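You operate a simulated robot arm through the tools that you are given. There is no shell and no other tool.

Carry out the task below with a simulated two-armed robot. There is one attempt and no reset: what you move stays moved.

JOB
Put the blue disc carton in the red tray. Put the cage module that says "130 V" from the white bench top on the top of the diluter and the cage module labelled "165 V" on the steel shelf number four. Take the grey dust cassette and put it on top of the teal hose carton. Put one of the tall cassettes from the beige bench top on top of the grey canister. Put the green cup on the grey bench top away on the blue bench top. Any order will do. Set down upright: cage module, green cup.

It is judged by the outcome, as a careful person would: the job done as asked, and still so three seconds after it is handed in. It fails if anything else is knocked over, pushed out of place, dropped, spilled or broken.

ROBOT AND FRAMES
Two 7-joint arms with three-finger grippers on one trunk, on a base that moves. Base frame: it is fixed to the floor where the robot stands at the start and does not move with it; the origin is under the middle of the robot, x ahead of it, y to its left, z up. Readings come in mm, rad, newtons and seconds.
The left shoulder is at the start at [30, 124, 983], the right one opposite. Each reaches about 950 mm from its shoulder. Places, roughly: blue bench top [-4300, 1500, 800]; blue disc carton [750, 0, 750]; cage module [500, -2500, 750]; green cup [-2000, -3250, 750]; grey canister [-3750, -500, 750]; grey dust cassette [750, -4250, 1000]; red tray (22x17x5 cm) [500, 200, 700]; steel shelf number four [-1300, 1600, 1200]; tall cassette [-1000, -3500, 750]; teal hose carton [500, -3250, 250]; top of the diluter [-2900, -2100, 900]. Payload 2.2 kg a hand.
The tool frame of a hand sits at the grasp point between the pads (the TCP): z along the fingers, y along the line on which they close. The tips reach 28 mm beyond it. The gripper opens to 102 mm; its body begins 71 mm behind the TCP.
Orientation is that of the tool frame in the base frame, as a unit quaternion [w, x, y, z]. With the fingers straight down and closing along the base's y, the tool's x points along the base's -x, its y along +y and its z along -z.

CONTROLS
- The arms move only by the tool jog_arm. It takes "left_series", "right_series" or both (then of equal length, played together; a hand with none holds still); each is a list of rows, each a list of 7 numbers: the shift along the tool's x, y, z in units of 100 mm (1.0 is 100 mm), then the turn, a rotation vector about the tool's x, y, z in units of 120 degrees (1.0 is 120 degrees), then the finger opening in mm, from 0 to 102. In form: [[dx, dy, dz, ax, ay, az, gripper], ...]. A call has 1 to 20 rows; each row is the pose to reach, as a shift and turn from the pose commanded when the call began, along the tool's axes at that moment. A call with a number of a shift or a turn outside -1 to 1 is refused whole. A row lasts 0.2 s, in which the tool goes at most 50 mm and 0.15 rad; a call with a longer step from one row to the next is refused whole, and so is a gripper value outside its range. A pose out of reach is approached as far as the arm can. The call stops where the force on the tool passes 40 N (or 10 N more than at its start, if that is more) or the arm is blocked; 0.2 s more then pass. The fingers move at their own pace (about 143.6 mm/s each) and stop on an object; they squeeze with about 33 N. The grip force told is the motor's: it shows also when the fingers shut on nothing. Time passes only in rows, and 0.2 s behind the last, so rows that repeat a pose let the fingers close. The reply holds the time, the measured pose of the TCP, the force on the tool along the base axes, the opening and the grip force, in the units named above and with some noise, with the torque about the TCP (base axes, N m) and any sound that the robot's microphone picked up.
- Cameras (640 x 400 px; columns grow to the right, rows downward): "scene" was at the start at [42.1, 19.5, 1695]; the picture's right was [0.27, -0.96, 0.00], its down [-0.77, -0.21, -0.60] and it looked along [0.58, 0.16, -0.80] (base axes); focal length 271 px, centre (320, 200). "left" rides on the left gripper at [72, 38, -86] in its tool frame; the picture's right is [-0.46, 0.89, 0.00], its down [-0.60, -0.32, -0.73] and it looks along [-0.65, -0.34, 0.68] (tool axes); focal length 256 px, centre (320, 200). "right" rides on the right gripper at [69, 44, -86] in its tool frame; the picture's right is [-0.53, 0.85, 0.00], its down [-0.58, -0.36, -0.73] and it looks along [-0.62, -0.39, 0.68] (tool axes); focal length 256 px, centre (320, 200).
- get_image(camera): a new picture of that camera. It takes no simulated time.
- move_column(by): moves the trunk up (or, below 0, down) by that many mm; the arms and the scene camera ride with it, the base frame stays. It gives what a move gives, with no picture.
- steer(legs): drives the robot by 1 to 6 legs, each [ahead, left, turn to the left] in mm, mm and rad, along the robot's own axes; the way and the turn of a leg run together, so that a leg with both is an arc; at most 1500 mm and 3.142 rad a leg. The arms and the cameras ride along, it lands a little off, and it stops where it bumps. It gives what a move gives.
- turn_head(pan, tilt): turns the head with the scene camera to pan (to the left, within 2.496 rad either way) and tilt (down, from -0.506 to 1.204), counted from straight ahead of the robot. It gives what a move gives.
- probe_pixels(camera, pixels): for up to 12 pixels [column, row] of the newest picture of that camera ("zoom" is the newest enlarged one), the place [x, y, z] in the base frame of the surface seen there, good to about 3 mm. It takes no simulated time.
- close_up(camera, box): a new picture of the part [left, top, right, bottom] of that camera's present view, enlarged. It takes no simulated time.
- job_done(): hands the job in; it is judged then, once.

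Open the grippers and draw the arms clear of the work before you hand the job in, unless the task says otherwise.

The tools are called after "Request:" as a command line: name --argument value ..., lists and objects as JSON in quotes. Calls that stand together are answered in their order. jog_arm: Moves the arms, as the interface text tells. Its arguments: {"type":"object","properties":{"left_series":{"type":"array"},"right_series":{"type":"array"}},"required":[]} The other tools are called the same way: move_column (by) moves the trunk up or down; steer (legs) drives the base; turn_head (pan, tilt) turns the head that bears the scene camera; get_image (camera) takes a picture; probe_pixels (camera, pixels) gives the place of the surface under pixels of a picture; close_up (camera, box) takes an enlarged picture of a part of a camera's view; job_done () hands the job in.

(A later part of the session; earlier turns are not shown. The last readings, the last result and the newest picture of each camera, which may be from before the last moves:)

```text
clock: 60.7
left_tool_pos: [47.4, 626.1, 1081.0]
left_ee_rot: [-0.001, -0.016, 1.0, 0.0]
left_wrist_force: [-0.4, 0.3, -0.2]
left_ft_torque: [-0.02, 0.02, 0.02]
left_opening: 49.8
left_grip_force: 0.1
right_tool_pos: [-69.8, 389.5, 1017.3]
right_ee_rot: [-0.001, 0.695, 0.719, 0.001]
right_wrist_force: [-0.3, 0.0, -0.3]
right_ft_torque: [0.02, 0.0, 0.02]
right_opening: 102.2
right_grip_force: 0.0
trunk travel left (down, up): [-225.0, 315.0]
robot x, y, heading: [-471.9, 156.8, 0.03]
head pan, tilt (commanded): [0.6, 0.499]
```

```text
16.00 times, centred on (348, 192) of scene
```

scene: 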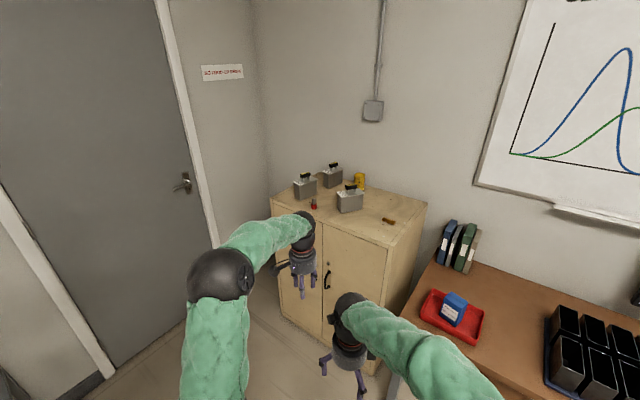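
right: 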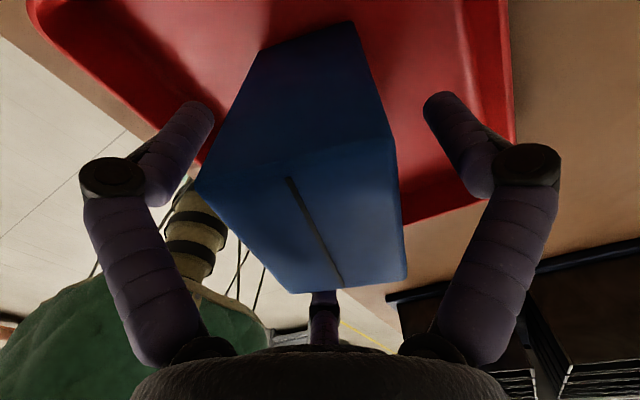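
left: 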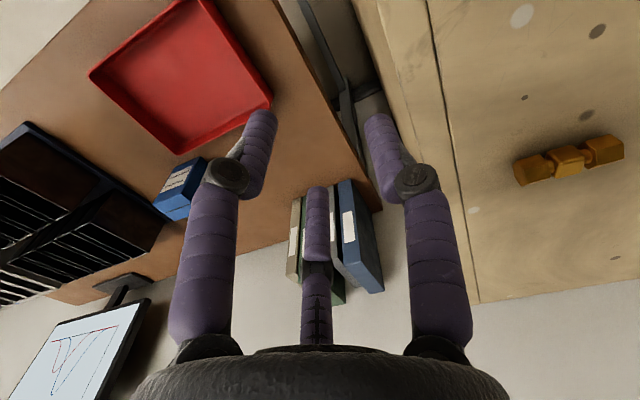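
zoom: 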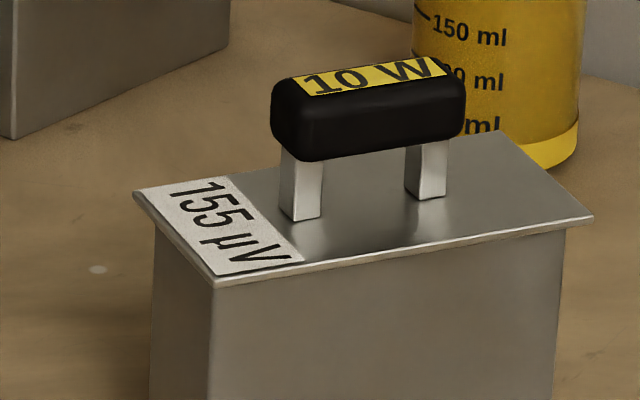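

All labels carry "µV" (285, 170, 155), so the white-bench 130 µV and 165 µV modules are the ones meant. While here, I look at the steel shelves to identify number four and free space on it.

Request:
turn_head --pan 2.1 --tilt 0.3

Request:
get_image --camera "scene"

```text
clock: 62.3
left_tool_pos: [47.5, 626.3, 1080.5]
left_ee_rot: [0.001, -0.017, 1.0, 0.001]
left_wrist_force: [0.5, -0.3, -0.4]
left_ft_torque: [-0.02, 0.01, -0.02]
left_opening: 50.2
left_grip_force: 0.0
right_tool_pos: [-70.3, 389.1, 1017.1]
right_ee_rot: [0.0, 0.696, 0.718, 0.0]
right_wrist_force: [-0.3, -0.3, -0.4]
right_ft_torque: [0.0, -0.01, -0.02]
right_opening: 102.0
right_grip_force: 0.0
trunk travel left (down, up): [-225.0, 315.0]
robot x, y, heading: [-473.4, 159.7, 0.032]
head pan, tilt (commanded): [2.1, 0.3]
```

```text
taken
```

scene: 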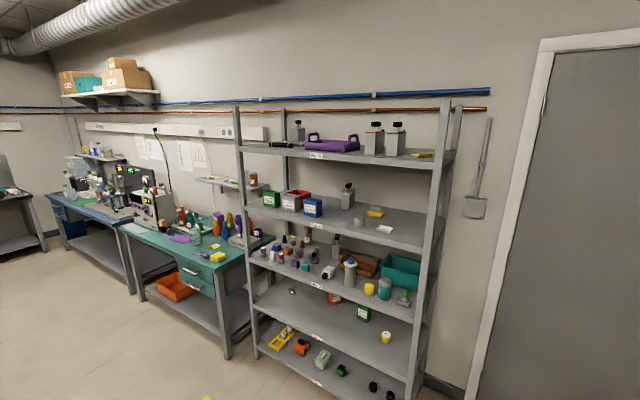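

Request:
close_up --camera "scene" --box '[235, 110, 459, 250]'

Request:
close_up --camera "scene" --box '[290, 180, 440, 275]'

Request:
probe_pixels --camera "scene" --pixels '[[250, 203], [415, 248], [400, 218], [330, 205], [360, 232], [345, 200], [376, 212], [385, 229], [315, 212], [440, 150], [250, 140], [300, 275]]'

```text
2.86 times, centred on (347, 180) of scene
```

zoom: 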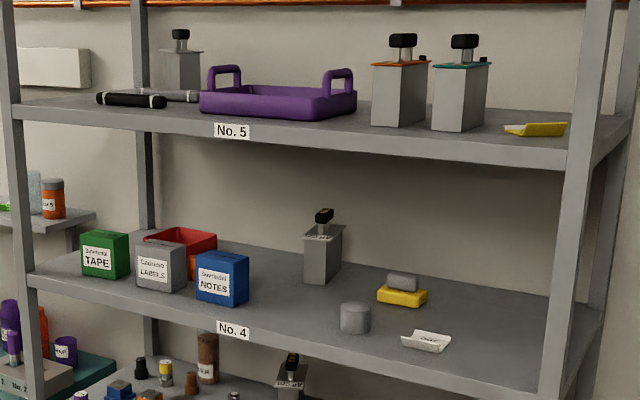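

```text
4.21 times, centred on (365, 228) of scene
```

zoom: 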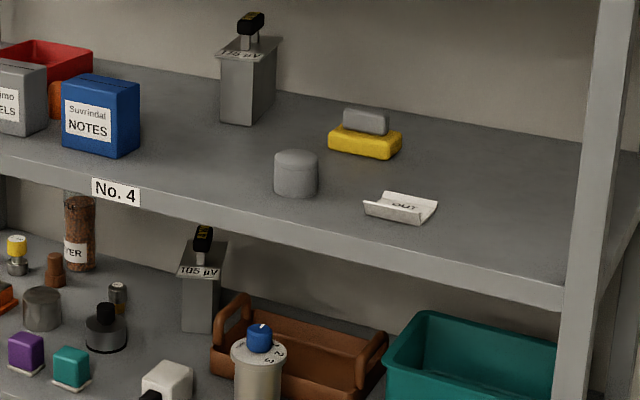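

```text
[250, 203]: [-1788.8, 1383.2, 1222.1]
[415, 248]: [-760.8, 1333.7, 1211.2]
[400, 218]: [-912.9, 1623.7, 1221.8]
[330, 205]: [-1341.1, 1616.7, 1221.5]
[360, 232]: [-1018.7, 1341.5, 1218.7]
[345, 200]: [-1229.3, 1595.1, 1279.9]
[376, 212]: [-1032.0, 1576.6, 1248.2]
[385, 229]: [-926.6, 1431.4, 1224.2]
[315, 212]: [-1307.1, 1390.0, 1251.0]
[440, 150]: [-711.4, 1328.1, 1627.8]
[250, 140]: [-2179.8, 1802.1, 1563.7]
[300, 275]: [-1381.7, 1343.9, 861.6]
```

Shelf No. 4 is at z≈1222 with front edge y≈1335. More modules stand on the shelves; I read their labels to be sure of uniqueness.

Request:
close_up --camera "scene" --box '[330, 178, 370, 203]'

Request:
close_up --camera "scene" --box '[316, 228, 356, 253]'

Request:
close_up --camera "scene" --box '[280, 112, 320, 137]'

Request:
close_up --camera "scene" --box '[360, 115, 410, 146]'

```text
16.00 times, centred on (350, 190) of scene
```

zoom: 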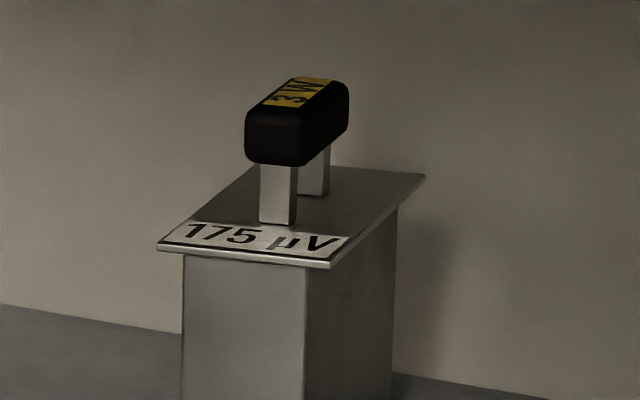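

```text
16.00 times, centred on (336, 240) of scene
```

zoom: 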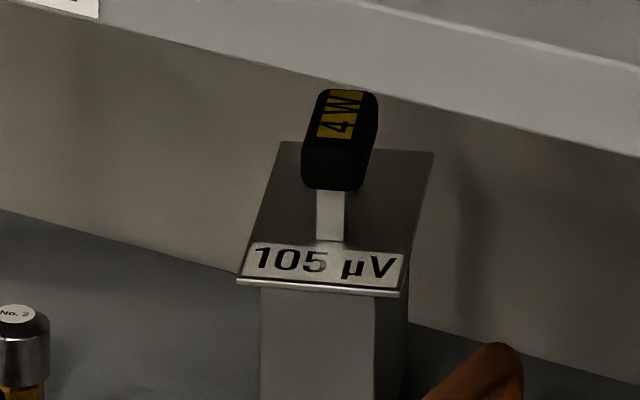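

```text
16.00 times, centred on (300, 124) of scene
```

zoom: 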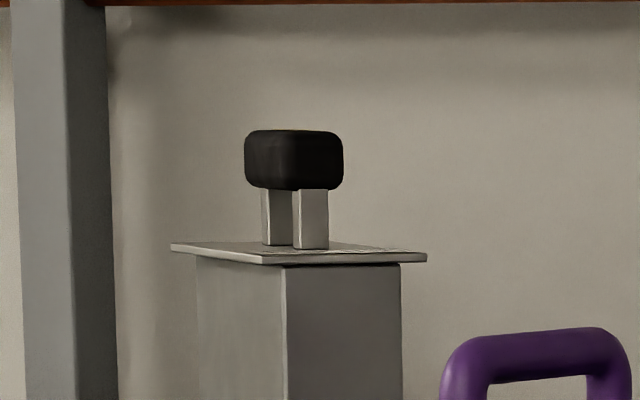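

```text
12.80 times, centred on (385, 130) of scene
```

zoom: 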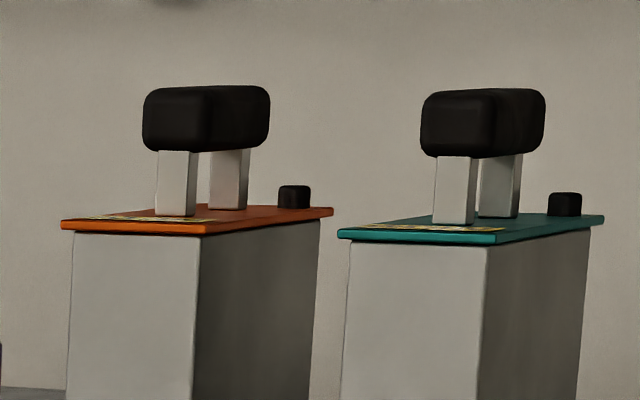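

Shelf modules read 175 µV and 105 µV; the white bench ones are the right targets. I straighten the heading and drive back along the aisle to the white bench.

Request:
steer --legs '[[0, 0, -0.033], [0, -1300, 0], [0, -1280, 0]]'

Request:
turn_head --pan 0.0 --tilt 0.75

Request:
get_image --camera "scene"

```text
clock: 75.2
left_tool_pos: [46.0, -1969.6, 1080.5]
left_ee_rot: [0.0, 0.008, 1.0, 0.0]
left_wrist_force: [-0.6, -0.7, 0.7]
left_ft_torque: [0.04, -0.02, 0.0]
left_opening: 50.2
left_grip_force: 0.0
right_tool_pos: [-83.8, -2198.9, 1016.4]
right_ee_rot: [0.0, 0.713, 0.702, 0.001]
right_wrist_force: [0.2, -0.8, -0.4]
right_ft_torque: [-0.02, 0.03, 0.02]
right_opening: 102.0
right_grip_force: 0.0
trunk travel left (down, up): [-225.0, 315.0]
robot x, y, heading: [-495.1, -2412.3, -0.013]
head pan, tilt (commanded): [2.1, 0.3]
```

```text
clock: 77.2
left_tool_pos: [45.5, -1969.3, 1081.4]
left_ee_rot: [0.0, 0.008, 1.0, 0.001]
left_wrist_force: [0.8, 0.0, -0.1]
left_ft_torque: [0.01, 0.0, 0.0]
left_opening: 50.0
left_grip_force: 0.1
right_tool_pos: [-84.5, -2200.2, 1016.8]
right_ee_rot: [-0.001, 0.712, 0.702, 0.0]
right_wrist_force: [-0.6, 0.3, -0.8]
right_ft_torque: [0.01, -0.02, 0.02]
right_opening: 102.0
right_grip_force: 0.0
trunk travel left (down, up): [-225.0, 315.0]
robot x, y, heading: [-496.2, -2411.8, -0.017]
head pan, tilt (commanded): [0.0, 0.75]
```

```text
taken
```

scene: 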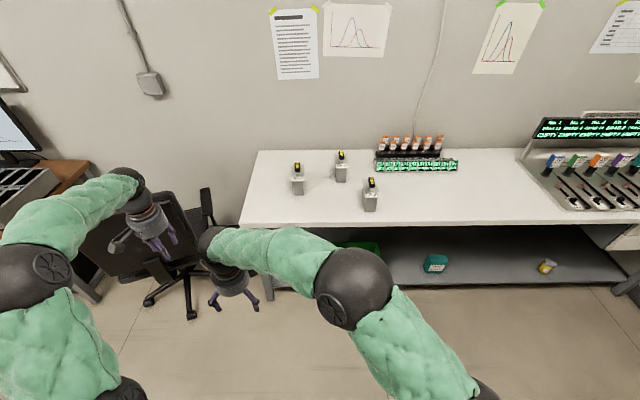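

Modules now at (298, 180), (341, 167), (371, 195). I zoom on the first two to probe handle and lid geometry.

Request:
close_up --camera "scene" --box '[280, 145, 392, 215]'

```text
5.71 times, centred on (336, 180) of scene
```

zoom: 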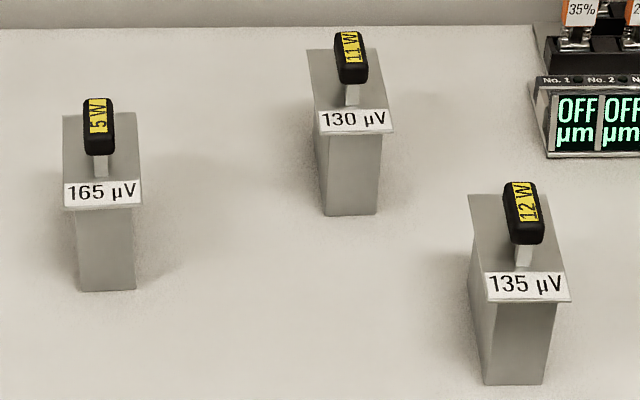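

Request:
probe_pixels --camera "zoom" --pixels '[[98, 101], [99, 133], [99, 145], [88, 125], [112, 125], [66, 118], [139, 117], [100, 165], [100, 195], [68, 208], [143, 206], [105, 285]]'

Request:
probe_pixels --camera "zoom" --pixels '[[349, 34], [352, 62], [353, 75], [340, 50], [364, 50], [309, 52], [378, 50], [355, 120], [320, 134], [392, 132], [350, 210], [500, 100]]'

```text
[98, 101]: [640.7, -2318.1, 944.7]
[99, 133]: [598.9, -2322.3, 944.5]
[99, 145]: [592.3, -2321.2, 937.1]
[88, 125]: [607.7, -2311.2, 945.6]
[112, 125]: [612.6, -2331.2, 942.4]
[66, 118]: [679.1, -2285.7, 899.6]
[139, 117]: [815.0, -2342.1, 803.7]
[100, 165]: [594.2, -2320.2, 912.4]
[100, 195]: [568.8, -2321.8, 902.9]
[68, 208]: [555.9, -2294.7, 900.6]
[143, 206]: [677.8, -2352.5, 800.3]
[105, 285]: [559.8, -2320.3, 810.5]
```

```text
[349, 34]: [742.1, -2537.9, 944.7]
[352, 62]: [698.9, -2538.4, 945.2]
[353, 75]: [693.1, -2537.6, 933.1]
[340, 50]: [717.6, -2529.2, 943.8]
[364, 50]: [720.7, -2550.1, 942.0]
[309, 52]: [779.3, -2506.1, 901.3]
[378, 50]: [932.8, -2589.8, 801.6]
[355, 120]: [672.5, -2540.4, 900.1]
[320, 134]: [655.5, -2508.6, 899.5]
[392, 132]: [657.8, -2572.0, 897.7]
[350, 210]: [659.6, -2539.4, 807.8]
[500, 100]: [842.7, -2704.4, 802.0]
```

Handles: 165 at (617, −2320, top 945), 130 at (718, −2539, top 945), lids at z≈901. I probe my own left elbow and the chair for clearance before driving ahead.

Request:
probe_pixels --camera "scene" --pixels '[[20, 265], [60, 240], [125, 205], [205, 195], [185, 240], [150, 300], [192, 310], [340, 290], [270, 275], [262, 235], [436, 263], [120, 395]]'

```text
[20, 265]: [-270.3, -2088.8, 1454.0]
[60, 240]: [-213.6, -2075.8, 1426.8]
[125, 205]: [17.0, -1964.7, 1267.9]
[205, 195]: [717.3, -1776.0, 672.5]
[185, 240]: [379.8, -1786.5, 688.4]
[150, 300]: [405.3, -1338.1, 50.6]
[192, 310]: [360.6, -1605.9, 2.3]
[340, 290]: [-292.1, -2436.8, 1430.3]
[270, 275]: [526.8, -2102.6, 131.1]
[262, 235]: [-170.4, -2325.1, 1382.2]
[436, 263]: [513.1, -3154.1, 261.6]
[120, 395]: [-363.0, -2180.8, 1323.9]
```

The elbows ride high (z≈1450) and clear of the chair. I drive ahead 450 mm to the white bench, correcting heading slightly.

Request:
steer --legs '[[450, 0, 0.016]]'

Request:
get_image --camera "scene"

```text
clock: 79.9
left_tool_pos: [488.4, -1957.6, 1079.7]
left_ee_rot: [0.0, -0.005, 1.0, 0.0]
left_wrist_force: [0.5, 0.3, -0.3]
left_ft_torque: [-0.03, 0.02, 0.02]
left_opening: 49.9
left_grip_force: 0.0
right_tool_pos: [365.9, -2190.0, 1017.0]
right_ee_rot: [-0.001, 0.704, 0.71, 0.0]
right_wrist_force: [0.8, 0.5, -0.3]
right_ft_torque: [0.0, -0.01, -0.03]
right_opening: 102.0
right_grip_force: 0.1
trunk travel left (down, up): [-225.0, 315.0]
robot x, y, heading: [-39.7, -2413.4, 0.011]
head pan, tilt (commanded): [0.0, 0.75]
```

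```text
taken
```

scene: 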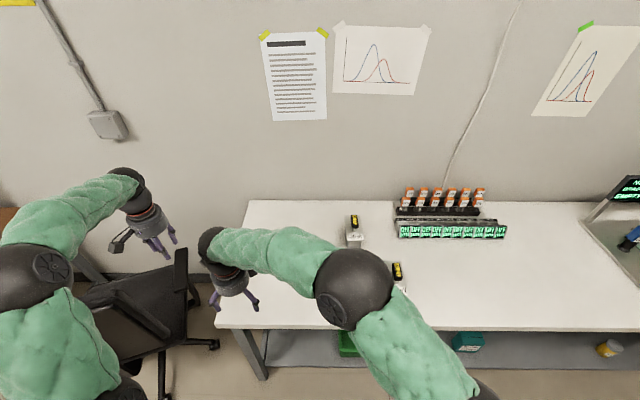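

Now at (−40, −2413). I swing the right hand (free, z 1017, above everything on the bench) toward module 130, turning tool y back across the handle.

Request:
jog_arm --right_series '[[-0.08, 0, 0, 0, 0, -0.0625, 102], [-0.17, 0, 0, 0, 0, -0.125, 102], [-0.25, 0, 0, 0, 0, -0.1875, 102], [-0.33, 0, 0, 0, 0, -0.25, 102], [-0.42, 0, 0, 0, 0, -0.3125, 102], [-0.5, 0, 0, 0, 0, -0.375, 102], [-0.58, 0, 0, 0, 0, -0.4375, 102], [-0.67, 0, 0, 0, 0, -0.5, 102], [-0.75, 0, 0, 0, 0, -0.5625, 102], [-0.83, 0, 0, 0, 0, -0.625, 102], [-0.92, 0, 0, 0, 0, -0.6875, 102], [-1.0, 0, 0, 0, 0, -0.755, 102], [-1.0, 0, 0, 0, 0, -0.755, 102]]'

Request:
jog_arm --right_series '[[-0.25, -0.25, 0, 0, 0, 0, 102], [-0.5, -0.5, 0, 0, 0, 0, 102], [-0.75, -0.75, 0, 0, 0, 0, 102], [-1.0, -1.0, 0, 0, 0, 0, 102], [-1.0, -1.0, 0, 0, 0, 0, 102]]'

Request:
jog_arm --right_series '[[-0.25, -0.25, 0, 0, 0, 0, 102], [-0.5, -0.5, 0, 0, 0, 0, 102], [-0.75, -0.75, 0, 0, 0, 0, 102], [-1.0, -1.0, 0, 0, 0, 0, 102], [-1.0, -1.0, 0, 0, 0, 0, 102]]'

```text
clock: 82.7
left_tool_pos: [487.7, -1957.0, 1080.3]
left_ee_rot: [-0.001, -0.006, 1.0, 0.0]
left_wrist_force: [-0.7, -0.2, 0.1]
left_ft_torque: [-0.02, 0.0, 0.03]
left_opening: 49.9
left_grip_force: 0.1
right_tool_pos: [365.8, -2291.3, 1016.3]
right_ee_rot: [0.0, -0.011, 1.0, 0.0]
right_wrist_force: [0.3, -0.1, 0.0]
right_ft_torque: [0.0, -0.02, 0.02]
right_opening: 101.8
right_grip_force: 0.2
trunk travel left (down, up): [-225.0, 315.0]
robot x, y, heading: [-41.0, -2412.5, 0.003]
head pan, tilt (commanded): [0.0, 0.75]
```

```text
clock: 83.9
left_tool_pos: [487.7, -1956.0, 1080.5]
left_ee_rot: [0.001, -0.005, 1.0, 0.001]
left_wrist_force: [0.2, 0.8, -0.6]
left_ft_torque: [0.0, 0.01, 0.01]
left_opening: 50.1
left_grip_force: 0.0
right_tool_pos: [468.8, -2390.2, 1017.6]
right_ee_rot: [0.001, -0.011, 1.0, 0.001]
right_wrist_force: [0.9, 0.8, 0.3]
right_ft_torque: [-0.03, -0.05, 0.01]
right_opening: 101.9
right_grip_force: 0.1
trunk travel left (down, up): [-225.0, 315.0]
robot x, y, heading: [-46.0, -2411.1, 0.012]
head pan, tilt (commanded): [0.0, 0.75]
```

```text
clock: 85.1
left_tool_pos: [488.4, -1957.9, 1081.1]
left_ee_rot: [0.0, -0.006, 1.0, 0.0]
left_wrist_force: [0.0, 1.4, -0.2]
left_ft_torque: [0.0, -0.01, 0.04]
left_opening: 50.1
left_grip_force: 0.1
right_tool_pos: [568.3, -2486.6, 1016.4]
right_ee_rot: [0.0, -0.011, 1.0, 0.001]
right_wrist_force: [-0.3, 0.1, -0.6]
right_ft_torque: [-0.01, -0.05, -0.01]
right_opening: 101.8
right_grip_force: 0.0
trunk travel left (down, up): [-225.0, 315.0]
robot x, y, heading: [-46.8, -2417.3, 0.006]
head pan, tilt (commanded): [0.0, 0.75]
```

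Both commanded moves tracked. I advance another 100 mm and then look through the right and scene cameras to line up on the handle.

Request:
jog_arm --right_series '[[-0.25, -0.13, 0, 0, 0, 0, 102], [-0.5, -0.26, 0, 0, 0, 0, 102], [-0.75, -0.39, 0, 0, 0, 0, 102], [-1.0, -0.52, 0, 0, 0, 0.01, 102], [-1.0, -0.52, 0, 0, 0, 0.01, 102]]'

Request:
get_image --camera "right"

Request:
get_image --camera "scene"

```text
clock: 86.3
left_tool_pos: [488.6, -1957.0, 1081.4]
left_ee_rot: [0.001, -0.005, 1.0, 0.0]
left_wrist_force: [-0.3, -0.1, 0.5]
left_ft_torque: [0.02, -0.05, 0.02]
left_opening: 50.0
left_grip_force: 0.0
right_tool_pos: [668.7, -2535.6, 1015.6]
right_ee_rot: [0.0, 0.001, 1.0, 0.001]
right_wrist_force: [0.1, 0.3, -0.7]
right_ft_torque: [-0.01, 0.0, -0.01]
right_opening: 102.0
right_grip_force: 0.2
trunk travel left (down, up): [-225.0, 315.0]
robot x, y, heading: [-46.3, -2411.6, 0.008]
head pan, tilt (commanded): [0.0, 0.75]
```

```text
taken
```

right: 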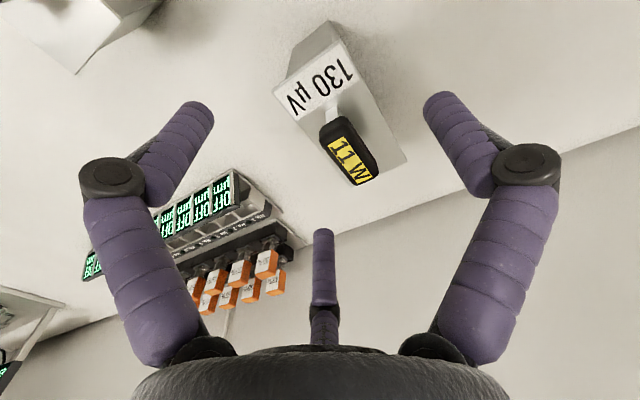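

```text
taken
```

scene: 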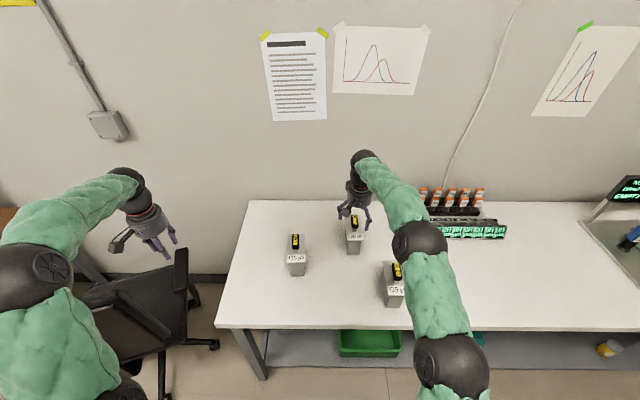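

The right camera shows the "11 W" handle at about (349, 157). I probe its top at both ends for precise alignment.

Request:
probe_pixels --camera "right" --pixels '[[334, 123], [349, 155], [363, 177], [328, 147], [365, 145], [350, 100], [300, 70], [400, 160]]'

```text
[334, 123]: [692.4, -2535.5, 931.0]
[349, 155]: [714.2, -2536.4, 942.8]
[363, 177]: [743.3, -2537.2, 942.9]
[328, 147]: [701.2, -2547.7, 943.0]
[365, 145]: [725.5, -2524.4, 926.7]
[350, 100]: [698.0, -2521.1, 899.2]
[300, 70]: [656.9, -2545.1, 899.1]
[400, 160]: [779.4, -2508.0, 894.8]
```

Handle centre is at (718, −2537), top 943. I align so the bar sits 7 mm toward tool +y and descend to z≈937 (tips ~8 mm above the lid).

Request:
jog_arm --right_series '[[-0.25, -0.04, 0, 0, 0, 0, 102], [-0.49, -0.08, 0, 0, 0, 0, 102], [-0.49, -0.08, 0.25, 0, 0, 0, 102], [-0.49, -0.08, 0.5, 0, 0, 0, 102], [-0.49, -0.08, 0.7, 0, 0, 0, 102], [-0.49, -0.08, 0.78, 0, 0, 0, 102], [-0.49, -0.08, 0.78, 0, 0, 0, 102]]'

Request:
get_image --camera "right"

```text
clock: 87.9
left_tool_pos: [489.6, -1958.6, 1081.3]
left_ee_rot: [0.0, -0.005, 1.0, 0.0]
left_wrist_force: [0.2, 0.3, -0.4]
left_ft_torque: [0.0, 0.02, 0.01]
left_opening: 50.0
left_grip_force: 0.1
right_tool_pos: [713.1, -2546.5, 937.2]
right_ee_rot: [0.0, 0.0, 1.0, 0.001]
right_wrist_force: [-0.3, 0.5, 0.1]
right_ft_torque: [0.02, -0.01, -0.01]
right_opening: 101.9
right_grip_force: 0.0
right hand out of reach, approached as far as the arm can: row 2, 3, 4, 5, 6, 7
trunk travel left (down, up): [-225.0, 315.0]
robot x, y, heading: [-39.3, -2411.7, 0.013]
head pan, tilt (commanded): [0.0, 0.75]
```

```text
taken
```

right: 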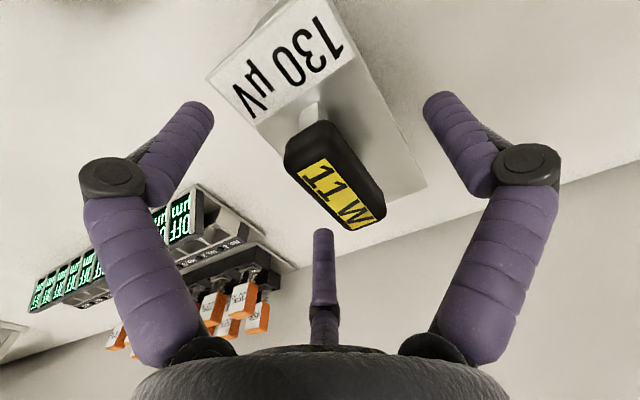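

The arm is at its limit, 5 mm short of the handle's middle. I raise the trunk 80 mm (lifting the hands clear), drive ahead 50 mm, and retry from there.

Request:
move_column --by 80

Request:
steer --legs '[[50, 0, -0.01]]'

Request:
get_image --camera "right"

```text
clock: 89.1
left_tool_pos: [488.2, -1956.3, 1159.9]
left_ee_rot: [0.0, -0.006, 1.0, 0.0]
left_wrist_force: [-0.3, -0.6, -0.1]
left_ft_torque: [0.0, 0.02, 0.04]
left_opening: 50.0
left_grip_force: 0.1
right_tool_pos: [714.2, -2543.9, 1016.9]
right_ee_rot: [0.0, -0.001, 1.0, 0.001]
right_wrist_force: [-0.5, 0.1, 0.3]
right_ft_torque: [-0.03, -0.03, -0.03]
right_opening: 101.9
right_grip_force: 0.1
trunk travel left (down, up): [-305.0, 235.0]
robot x, y, heading: [-38.8, -2414.3, 0.008]
head pan, tilt (commanded): [0.0, 0.75]
```

```text
clock: 90.0
left_tool_pos: [544.2, -1962.4, 1159.4]
left_ee_rot: [-0.001, 0.0, 1.0, 0.0]
left_wrist_force: [0.3, -0.2, -1.1]
left_ft_torque: [0.04, 0.07, 0.03]
left_opening: 49.7
left_grip_force: 0.1
right_tool_pos: [764.4, -2551.2, 1014.9]
right_ee_rot: [-0.001, 0.004, 1.0, 0.001]
right_wrist_force: [1.4, 0.3, -1.4]
right_ft_torque: [0.04, 0.05, 0.0]
right_opening: 101.8
right_grip_force: 0.0
trunk travel left (down, up): [-305.0, 235.0]
robot x, y, heading: [7.1, -2412.9, -0.002]
head pan, tilt (commanded): [0.0, 0.75]
```

```text
taken
```

right: 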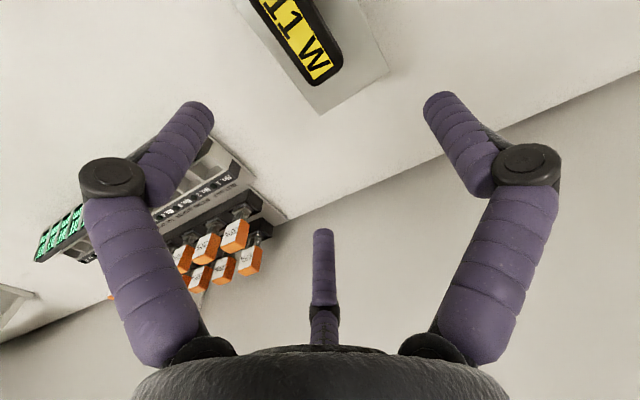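

Now the hand is at (764, −2551, 1015). I shift back 46 mm and 7 mm left, still high, and check.

Request:
jog_arm --right_series '[[0.23, 0.04, 0, 0, 0, 0, 102], [0.46, 0.07, 0, 0, 0, 0, 102], [0.46, 0.07, 0, 0, 0, 0, 102]]'

Request:
get_image --camera "right"

Request:
probe_pixels --camera "right" --pixels '[[334, 123], [318, 80], [330, 100], [350, 130]]'

```text
clock: 90.8
left_tool_pos: [541.8, -1962.4, 1159.3]
left_ee_rot: [0.0, 0.0, 1.0, 0.0]
left_wrist_force: [0.0, -0.4, 0.7]
left_ft_torque: [0.01, 0.02, 0.0]
left_opening: 49.9
left_grip_force: 0.0
right_tool_pos: [714.2, -2544.1, 1015.8]
right_ee_rot: [0.0, 0.005, 1.0, 0.001]
right_wrist_force: [0.1, 0.0, -0.2]
right_ft_torque: [0.01, -0.02, -0.03]
right_opening: 101.9
right_grip_force: 0.0
trunk travel left (down, up): [-305.0, 235.0]
robot x, y, heading: [5.2, -2412.7, -0.002]
head pan, tilt (commanded): [0.0, 0.75]
```

```text
taken
```

right: 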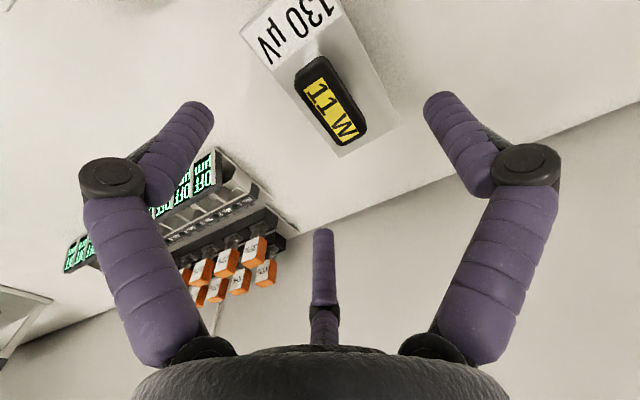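

```text
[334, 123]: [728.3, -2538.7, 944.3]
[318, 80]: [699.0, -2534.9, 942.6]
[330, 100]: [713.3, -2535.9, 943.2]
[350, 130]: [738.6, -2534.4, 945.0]
```

Hand at (714, −2544, 1016). I add 4 mm in x and descend 79 mm to z≈937.

Request:
jog_arm --right_series '[[-0.04, 0, 0.2, 0, 0, -0.003, 102], [-0.04, 0, 0.4, 0, 0, -0.005, 102], [-0.04, 0, 0.6, 0, 0, -0.005, 102], [-0.04, 0, 0.72, 0, 0, -0.005, 102], [-0.04, 0, 0.79, 0, 0, -0.005, 102], [-0.04, 0, 0.79, 0, 0, -0.005, 102]]'

Request:
get_image --camera "right"

```text
clock: 92.2
left_tool_pos: [542.8, -1962.6, 1160.6]
left_ee_rot: [0.0, 0.0, 1.0, 0.001]
left_wrist_force: [0.1, 0.3, -0.1]
left_ft_torque: [0.01, -0.01, -0.02]
left_opening: 50.0
left_grip_force: 0.0
right_tool_pos: [719.3, -2544.0, 936.5]
right_ee_rot: [0.0, 0.001, 1.0, 0.002]
right_wrist_force: [0.1, -0.2, -0.4]
right_ft_torque: [0.01, -0.01, -0.02]
right_opening: 101.7
right_grip_force: 0.1
trunk travel left (down, up): [-305.0, 235.0]
robot x, y, heading: [5.9, -2413.0, 0.003]
head pan, tilt (commanded): [0.0, 0.75]
```

```text
taken
```

right: 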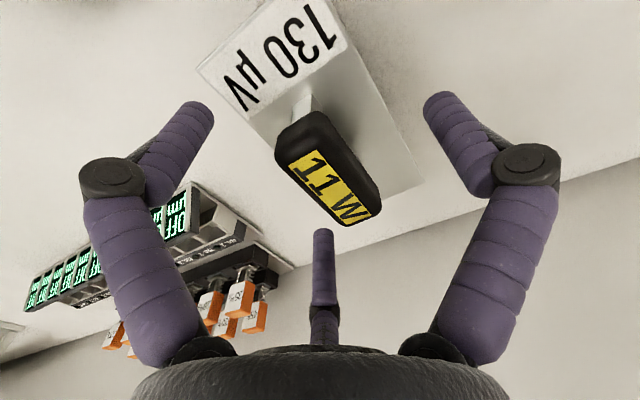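

The handle is between the fingers. I close the right hand gradually.

Request:
jog_arm --right_series '[[0, 0, 0, 0, 0, 0, 80], [0, 0, 0, 0, 0, 0, 60], [0, 0, 0, 0, 0, 0, 45], [0, 0, 0, 0, 0, 0, 20], [0, 0, 0, 0, 0, 0, 0], [0, 0, 0, 0, 0, 0, 0]]'

Request:
get_image --camera "right"

```text
clock: 93.6
left_tool_pos: [542.2, -1962.6, 1160.1]
left_ee_rot: [0.0, -0.001, 1.0, -0.001]
left_wrist_force: [0.4, 1.3, 0.5]
left_ft_torque: [0.0, -0.02, 0.0]
left_opening: 50.0
left_grip_force: 0.1
right_tool_pos: [718.4, -2545.1, 937.7]
right_ee_rot: [0.0, 0.0, 1.0, 0.001]
right_wrist_force: [0.8, -0.5, 1.3]
right_ft_torque: [0.1, 0.04, -0.14]
right_opening: 38.1
right_grip_force: 33.2
trunk travel left (down, up): [-305.0, 235.0]
robot x, y, heading: [9.2, -2409.7, -0.002]
head pan, tilt (commanded): [0.0, 0.75]
```

```text
taken
```

right: 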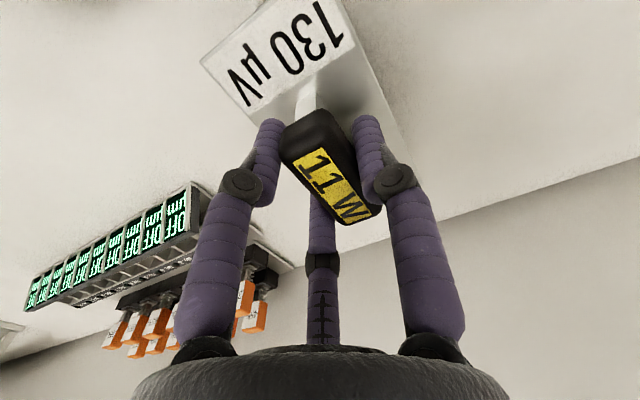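

Grip at 38 mm, 33 N, matching the model. I lift the module 100 mm slowly and check that it hangs level.

Request:
jog_arm --right_series '[[0, 0, -0.05, 0, 0, 0, 0], [0, 0, -0.15, 0, 0, 0, 0], [0, 0, -0.3, 0, 0, 0, 0], [0, 0, -0.5, 0, 0, 0, 0], [0, 0, -0.75, 0, 0, 0, 0], [0, 0, -1.0, 0, 0, 0, 0], [0, 0, -1.0, 0, 0, 0, 0]]'

Request:
get_image --camera "right"

Request:
get_image --camera "scene"

```text
clock: 95.2
left_tool_pos: [543.8, -1962.3, 1160.9]
left_ee_rot: [-0.001, 0.0, 1.0, 0.0]
left_wrist_force: [0.1, 0.0, 1.0]
left_ft_torque: [0.01, 0.0, 0.04]
left_opening: 49.9
left_grip_force: 0.1
right_tool_pos: [719.2, -2544.8, 1037.5]
right_ee_rot: [-0.001, 0.0, 1.0, 0.001]
right_wrist_force: [0.1, 0.1, -3.5]
right_ft_torque: [-0.02, 0.0, -0.03]
right_opening: 37.7
right_grip_force: 32.8
trunk travel left (down, up): [-305.0, 235.0]
robot x, y, heading: [8.9, -2411.3, 0.004]
head pan, tilt (commanded): [0.0, 0.75]
```

```text
taken
```

right: 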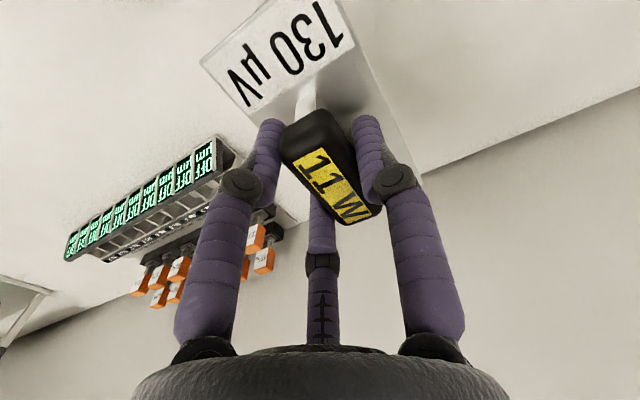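

```text
taken
```

scene: 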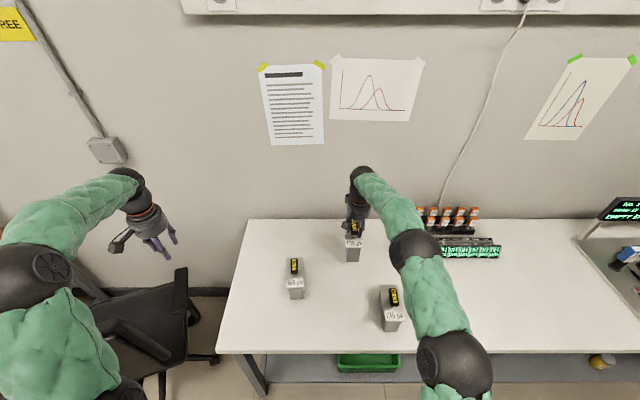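

Module 130 is held level (3.5 N). Now the left hand goes to module 165: I open it and move it right in 100 mm steps, lowering to about z 1020.

Request:
jog_arm --left_series '[[-0.1, -0.25, 0, 0, 0, 0, 102], [-0.2, -0.5, 0, 0, 0, 0, 102], [-0.3, -0.75, 0, 0, 0, 0, 102], [-0.4, -1.0, 0, 0, 0, 0, 102], [-0.4, -1.0, 0, 0, 0, 0, 102]]'

Request:
jog_arm --left_series '[[0, -0.25, 0.1, 0, 0, 0, 102], [0, -0.5, 0.2, 0, 0, 0, 102], [0, -0.75, 0.3, 0, 0, 0, 102], [0, -1.0, 0.4, 0, 0, 0, 102], [0, -1.0, 0.4, 0, 0, 0, 102]]'

Request:
jog_arm --left_series '[[0, -0.25, 0.25, 0, 0, 0, 102], [0, -0.5, 0.5, 0, 0, 0, 102], [0, -0.75, 0.75, 0, 0, 0, 102], [0, -1.0, 0.95, 0, 0, 0, 102], [0, -1.0, 0.95, 0, 0, 0, 102]]'

Request:
get_image --camera "left"

Request:
get_image --camera "scene"

```text
clock: 96.4
left_tool_pos: [581.5, -2063.8, 1157.9]
left_ee_rot: [0.0, 0.0, 1.0, 0.0]
left_wrist_force: [-0.1, 1.1, 0.2]
left_ft_torque: [0.0, 0.03, -0.01]
left_opening: 102.0
left_grip_force: 0.1
right_tool_pos: [719.2, -2544.8, 1038.2]
right_ee_rot: [0.0, -0.001, 1.0, 0.001]
right_wrist_force: [-0.2, -0.4, -3.6]
right_ft_torque: [-0.04, 0.0, 0.01]
right_opening: 38.1
right_grip_force: 32.4
trunk travel left (down, up): [-305.0, 235.0]
robot x, y, heading: [6.8, -2412.7, -0.007]
head pan, tilt (commanded): [0.0, 0.75]
```

```text
clock: 97.6
left_tool_pos: [581.8, -2162.1, 1119.0]
left_ee_rot: [0.0, 0.0, 1.0, 0.001]
left_wrist_force: [0.3, -0.3, 0.3]
left_ft_torque: [0.0, 0.02, 0.0]
left_opening: 102.0
left_grip_force: 0.0
right_tool_pos: [718.9, -2543.7, 1038.8]
right_ee_rot: [0.0, 0.0, 1.0, 0.001]
right_wrist_force: [-0.2, 0.8, -3.2]
right_ft_torque: [-0.03, 0.0, -0.01]
right_opening: 37.7
right_grip_force: 33.5
trunk travel left (down, up): [-305.0, 235.0]
robot x, y, heading: [6.1, -2412.6, -0.004]
head pan, tilt (commanded): [0.0, 0.75]
```

```text
clock: 98.8
left_tool_pos: [582.9, -2261.5, 1026.0]
left_ee_rot: [0.0, 0.0, 1.0, 0.001]
left_wrist_force: [0.4, 0.9, 0.8]
left_ft_torque: [-0.01, 0.0, 0.01]
left_opening: 102.1
left_grip_force: 0.0
right_tool_pos: [717.8, -2544.3, 1038.2]
right_ee_rot: [-0.001, 0.001, 1.0, 0.0]
right_wrist_force: [-0.6, 0.2, -4.0]
right_ft_torque: [-0.04, 0.01, 0.03]
right_opening: 37.9
right_grip_force: 33.2
trunk travel left (down, up): [-305.0, 235.0]
robot x, y, heading: [7.2, -2410.5, -0.002]
head pan, tilt (commanded): [0.0, 0.75]
```

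```text
taken
```

left: 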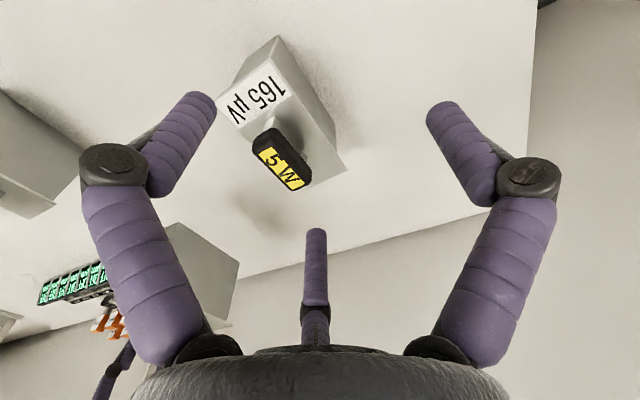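

```text
taken
```

scene: 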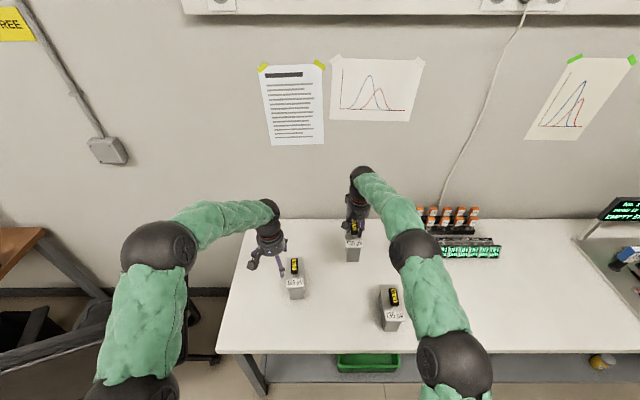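

The left camera shows the "5 W" handle around (282, 160). I probe its ends.

Request:
probe_pixels --camera "left" --pixels '[[271, 131], [281, 155], [296, 186], [262, 150], [303, 160], [268, 70], [240, 100], [330, 160]]'

Request:
probe_pixels --camera "scene" --pixels '[[295, 265], [295, 260], [294, 271]]'

```text
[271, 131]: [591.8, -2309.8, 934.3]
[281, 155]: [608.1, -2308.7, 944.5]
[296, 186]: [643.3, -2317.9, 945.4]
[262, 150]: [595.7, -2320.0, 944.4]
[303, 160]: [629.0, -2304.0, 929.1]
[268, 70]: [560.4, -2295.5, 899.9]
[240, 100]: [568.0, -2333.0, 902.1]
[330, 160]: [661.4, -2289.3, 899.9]
```

```text
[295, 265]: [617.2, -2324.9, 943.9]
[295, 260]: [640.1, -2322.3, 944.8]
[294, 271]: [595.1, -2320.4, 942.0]
```

The estimates differ by several mm; I zoom the left camera on the handle to pin down its edges and orientation.

Request:
close_up --camera "left" --box '[216, 20, 360, 200]'

Request:
close_up --camera "scene" --box '[275, 248, 323, 308]'

```text
2.22 times, centred on (288, 110) of left
```

zoom: 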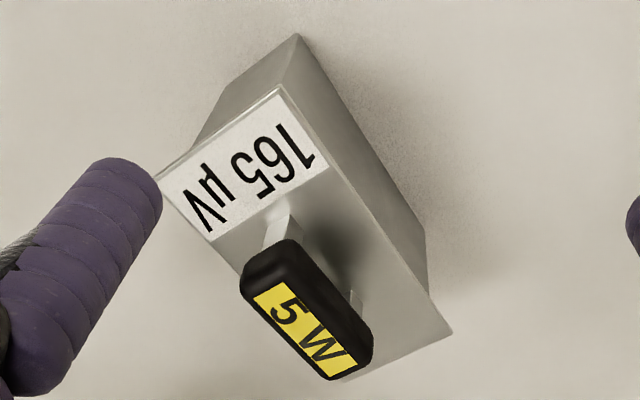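

```text
6.67 times, centred on (299, 278) of scene
```

zoom: 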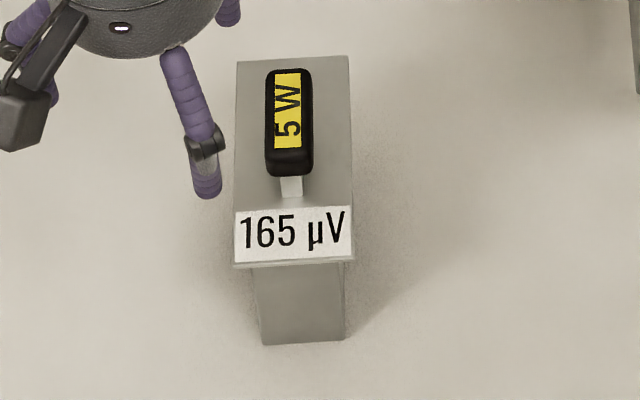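

Request:
probe_pixels --camera "zoom" --pixels '[[270, 110], [308, 110], [289, 72], [289, 152], [290, 168], [240, 62], [346, 60], [236, 262], [349, 260], [270, 140], [309, 140]]'

Request:
close_up --camera "left" --box '[216, 20, 360, 200]'

Request:
probe_pixels --camera "zoom" --pixels '[[160, 178], [278, 88], [448, 330], [265, 290], [305, 240], [330, 370], [365, 345], [250, 275], [310, 330]]'

```text
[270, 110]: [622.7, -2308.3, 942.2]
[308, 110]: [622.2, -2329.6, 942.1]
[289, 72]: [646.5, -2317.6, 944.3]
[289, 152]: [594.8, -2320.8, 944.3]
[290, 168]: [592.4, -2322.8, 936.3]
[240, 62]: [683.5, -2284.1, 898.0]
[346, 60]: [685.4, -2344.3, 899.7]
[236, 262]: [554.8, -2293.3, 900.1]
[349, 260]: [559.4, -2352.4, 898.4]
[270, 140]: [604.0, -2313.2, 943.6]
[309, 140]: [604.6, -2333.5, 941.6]
```

```text
2.22 times, centred on (288, 110) of left
```

zoom: 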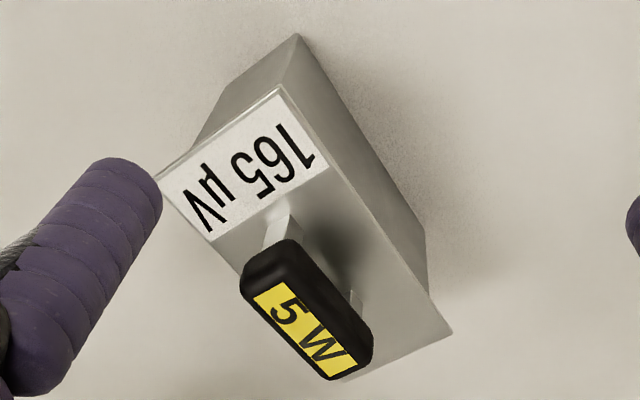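

```text
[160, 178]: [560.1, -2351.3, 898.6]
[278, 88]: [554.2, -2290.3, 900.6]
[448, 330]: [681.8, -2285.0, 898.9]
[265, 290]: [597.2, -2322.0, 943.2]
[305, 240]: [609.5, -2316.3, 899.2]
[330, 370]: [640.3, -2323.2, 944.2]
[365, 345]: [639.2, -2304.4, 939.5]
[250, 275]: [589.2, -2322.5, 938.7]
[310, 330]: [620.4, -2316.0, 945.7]
```

Module 165 is yawed about 0.06 rad, handle centre ≈ (619, −2318.5). I turn the left tool to match, centre it, and descend to z≈937.

Request:
jog_arm --left_series '[[-0.18, -0.32, 0, 0, 0, -0.015, 102], [-0.365, -0.64, 0, 0, 0, -0.029, 102], [-0.365, -0.64, 0.25, 0, 0, -0.029, 102], [-0.365, -0.64, 0.5, 0, 0, -0.029, 102], [-0.365, -0.64, 0.7, 0, 0, -0.029, 102], [-0.365, -0.64, 0.82, 0, 0, -0.029, 102], [-0.365, -0.64, 0.88, 0, 0, -0.029, 102], [-0.365, -0.64, 0.88, 0, 0, -0.029, 102]]'

Request:
get_image --camera "left"

```text
clock: 100.6
left_tool_pos: [617.8, -2326.5, 935.9]
left_ee_rot: [0.0, -0.03, 1.0, 0.0]
left_wrist_force: [-0.4, 0.0, -0.5]
left_ft_torque: [-0.01, 0.02, 0.0]
left_opening: 101.9
left_grip_force: 0.1
right_tool_pos: [719.7, -2545.5, 1037.2]
right_ee_rot: [0.0, 0.0, 1.0, 0.001]
right_wrist_force: [-0.2, 0.4, -4.0]
right_ft_torque: [0.0, 0.05, -0.02]
right_opening: 37.7
right_grip_force: 33.4
trunk travel left (down, up): [-305.0, 235.0]
robot x, y, heading: [6.2, -2417.2, -0.001]
head pan, tilt (commanded): [0.0, 0.75]
```

```text
taken
```

left: 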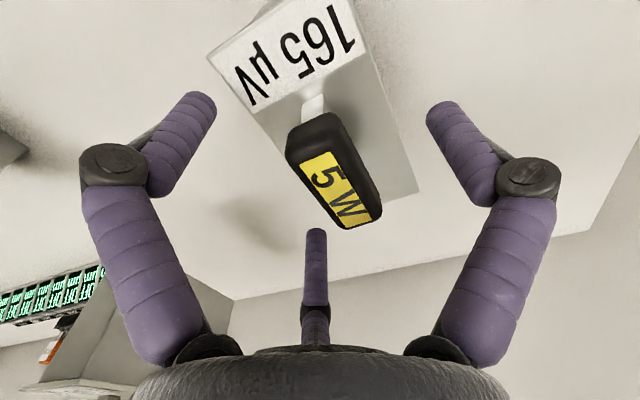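

The handle is centred between the left fingers. I close gradually.

Request:
jog_arm --left_series '[[0, 0, 0, 0, 0, 0, 80], [0, 0, 0, 0, 0, 0, 60], [0, 0, 0, 0, 0, 0, 45], [0, 0, 0, 0, 0, 0, 20], [0, 0, 0, 0, 0, 0, 0], [0, 0, 0, 0, 0, 0, 0]]'

Request:
get_image --camera "left"

```text
clock: 102.0
left_tool_pos: [617.1, -2325.9, 935.6]
left_ee_rot: [-0.001, -0.031, 1.0, -0.001]
left_wrist_force: [-0.4, 2.0, -0.1]
left_ft_torque: [0.12, -0.08, 0.03]
left_opening: 38.0
left_grip_force: 33.2
right_tool_pos: [719.4, -2543.7, 1037.1]
right_ee_rot: [-0.001, 0.0, 1.0, 0.001]
right_wrist_force: [-0.2, 0.8, -3.7]
right_ft_torque: [-0.02, 0.01, -0.03]
right_opening: 37.8
right_grip_force: 32.7
trunk travel left (down, up): [-305.0, 235.0]
robot x, y, heading: [7.5, -2410.9, 0.003]
head pan, tilt (commanded): [0.0, 0.75]
```

```text
taken
```

left: 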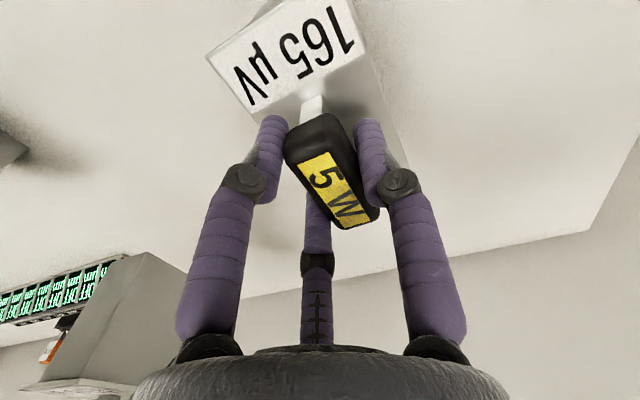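

Left grip at 38 mm, 33 N. I lift module 165 by 100 mm.

Request:
jog_arm --left_series '[[0, 0, -0.05, 0, 0, 0, 0], [0, 0, -0.15, 0, 0, 0, 0], [0, 0, -0.3, 0, 0, 0, 0], [0, 0, -0.5, 0, 0, 0, 0], [0, 0, -0.75, 0, 0, 0, 0], [0, 0, -1.0, 0, 0, 0, 0], [0, 0, -1.0, 0, 0, 0, 0]]'

Request:
get_image --camera "left"

Request:
get_image --camera "scene"

```text
clock: 103.6
left_tool_pos: [620.6, -2327.4, 1037.0]
left_ee_rot: [-0.001, -0.03, 1.0, -0.001]
left_wrist_force: [0.1, -0.3, -4.3]
left_ft_torque: [-0.05, 0.0, 0.03]
left_opening: 38.0
left_grip_force: 32.5
right_tool_pos: [719.2, -2544.9, 1037.2]
right_ee_rot: [-0.001, 0.0, 1.0, 0.001]
right_wrist_force: [0.2, 0.4, -2.6]
right_ft_torque: [-0.02, -0.01, -0.02]
right_opening: 37.9
right_grip_force: 33.0
trunk travel left (down, up): [-305.0, 235.0]
robot x, y, heading: [8.3, -2414.2, 0.001]
head pan, tilt (commanded): [0.0, 0.75]
```

```text
taken
```

left: 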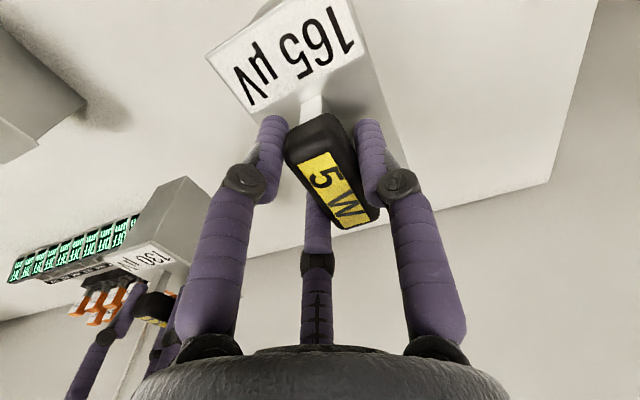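

```text
taken
```

scene: 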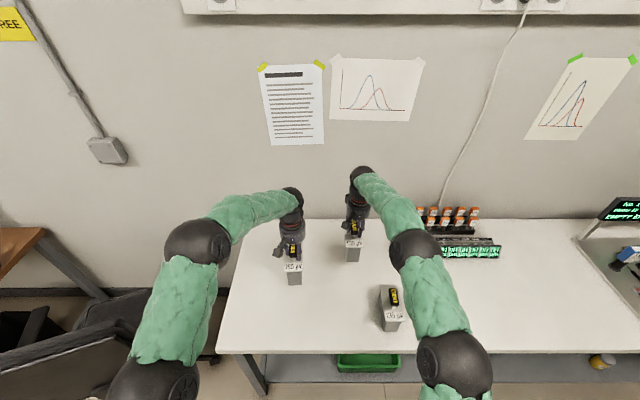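

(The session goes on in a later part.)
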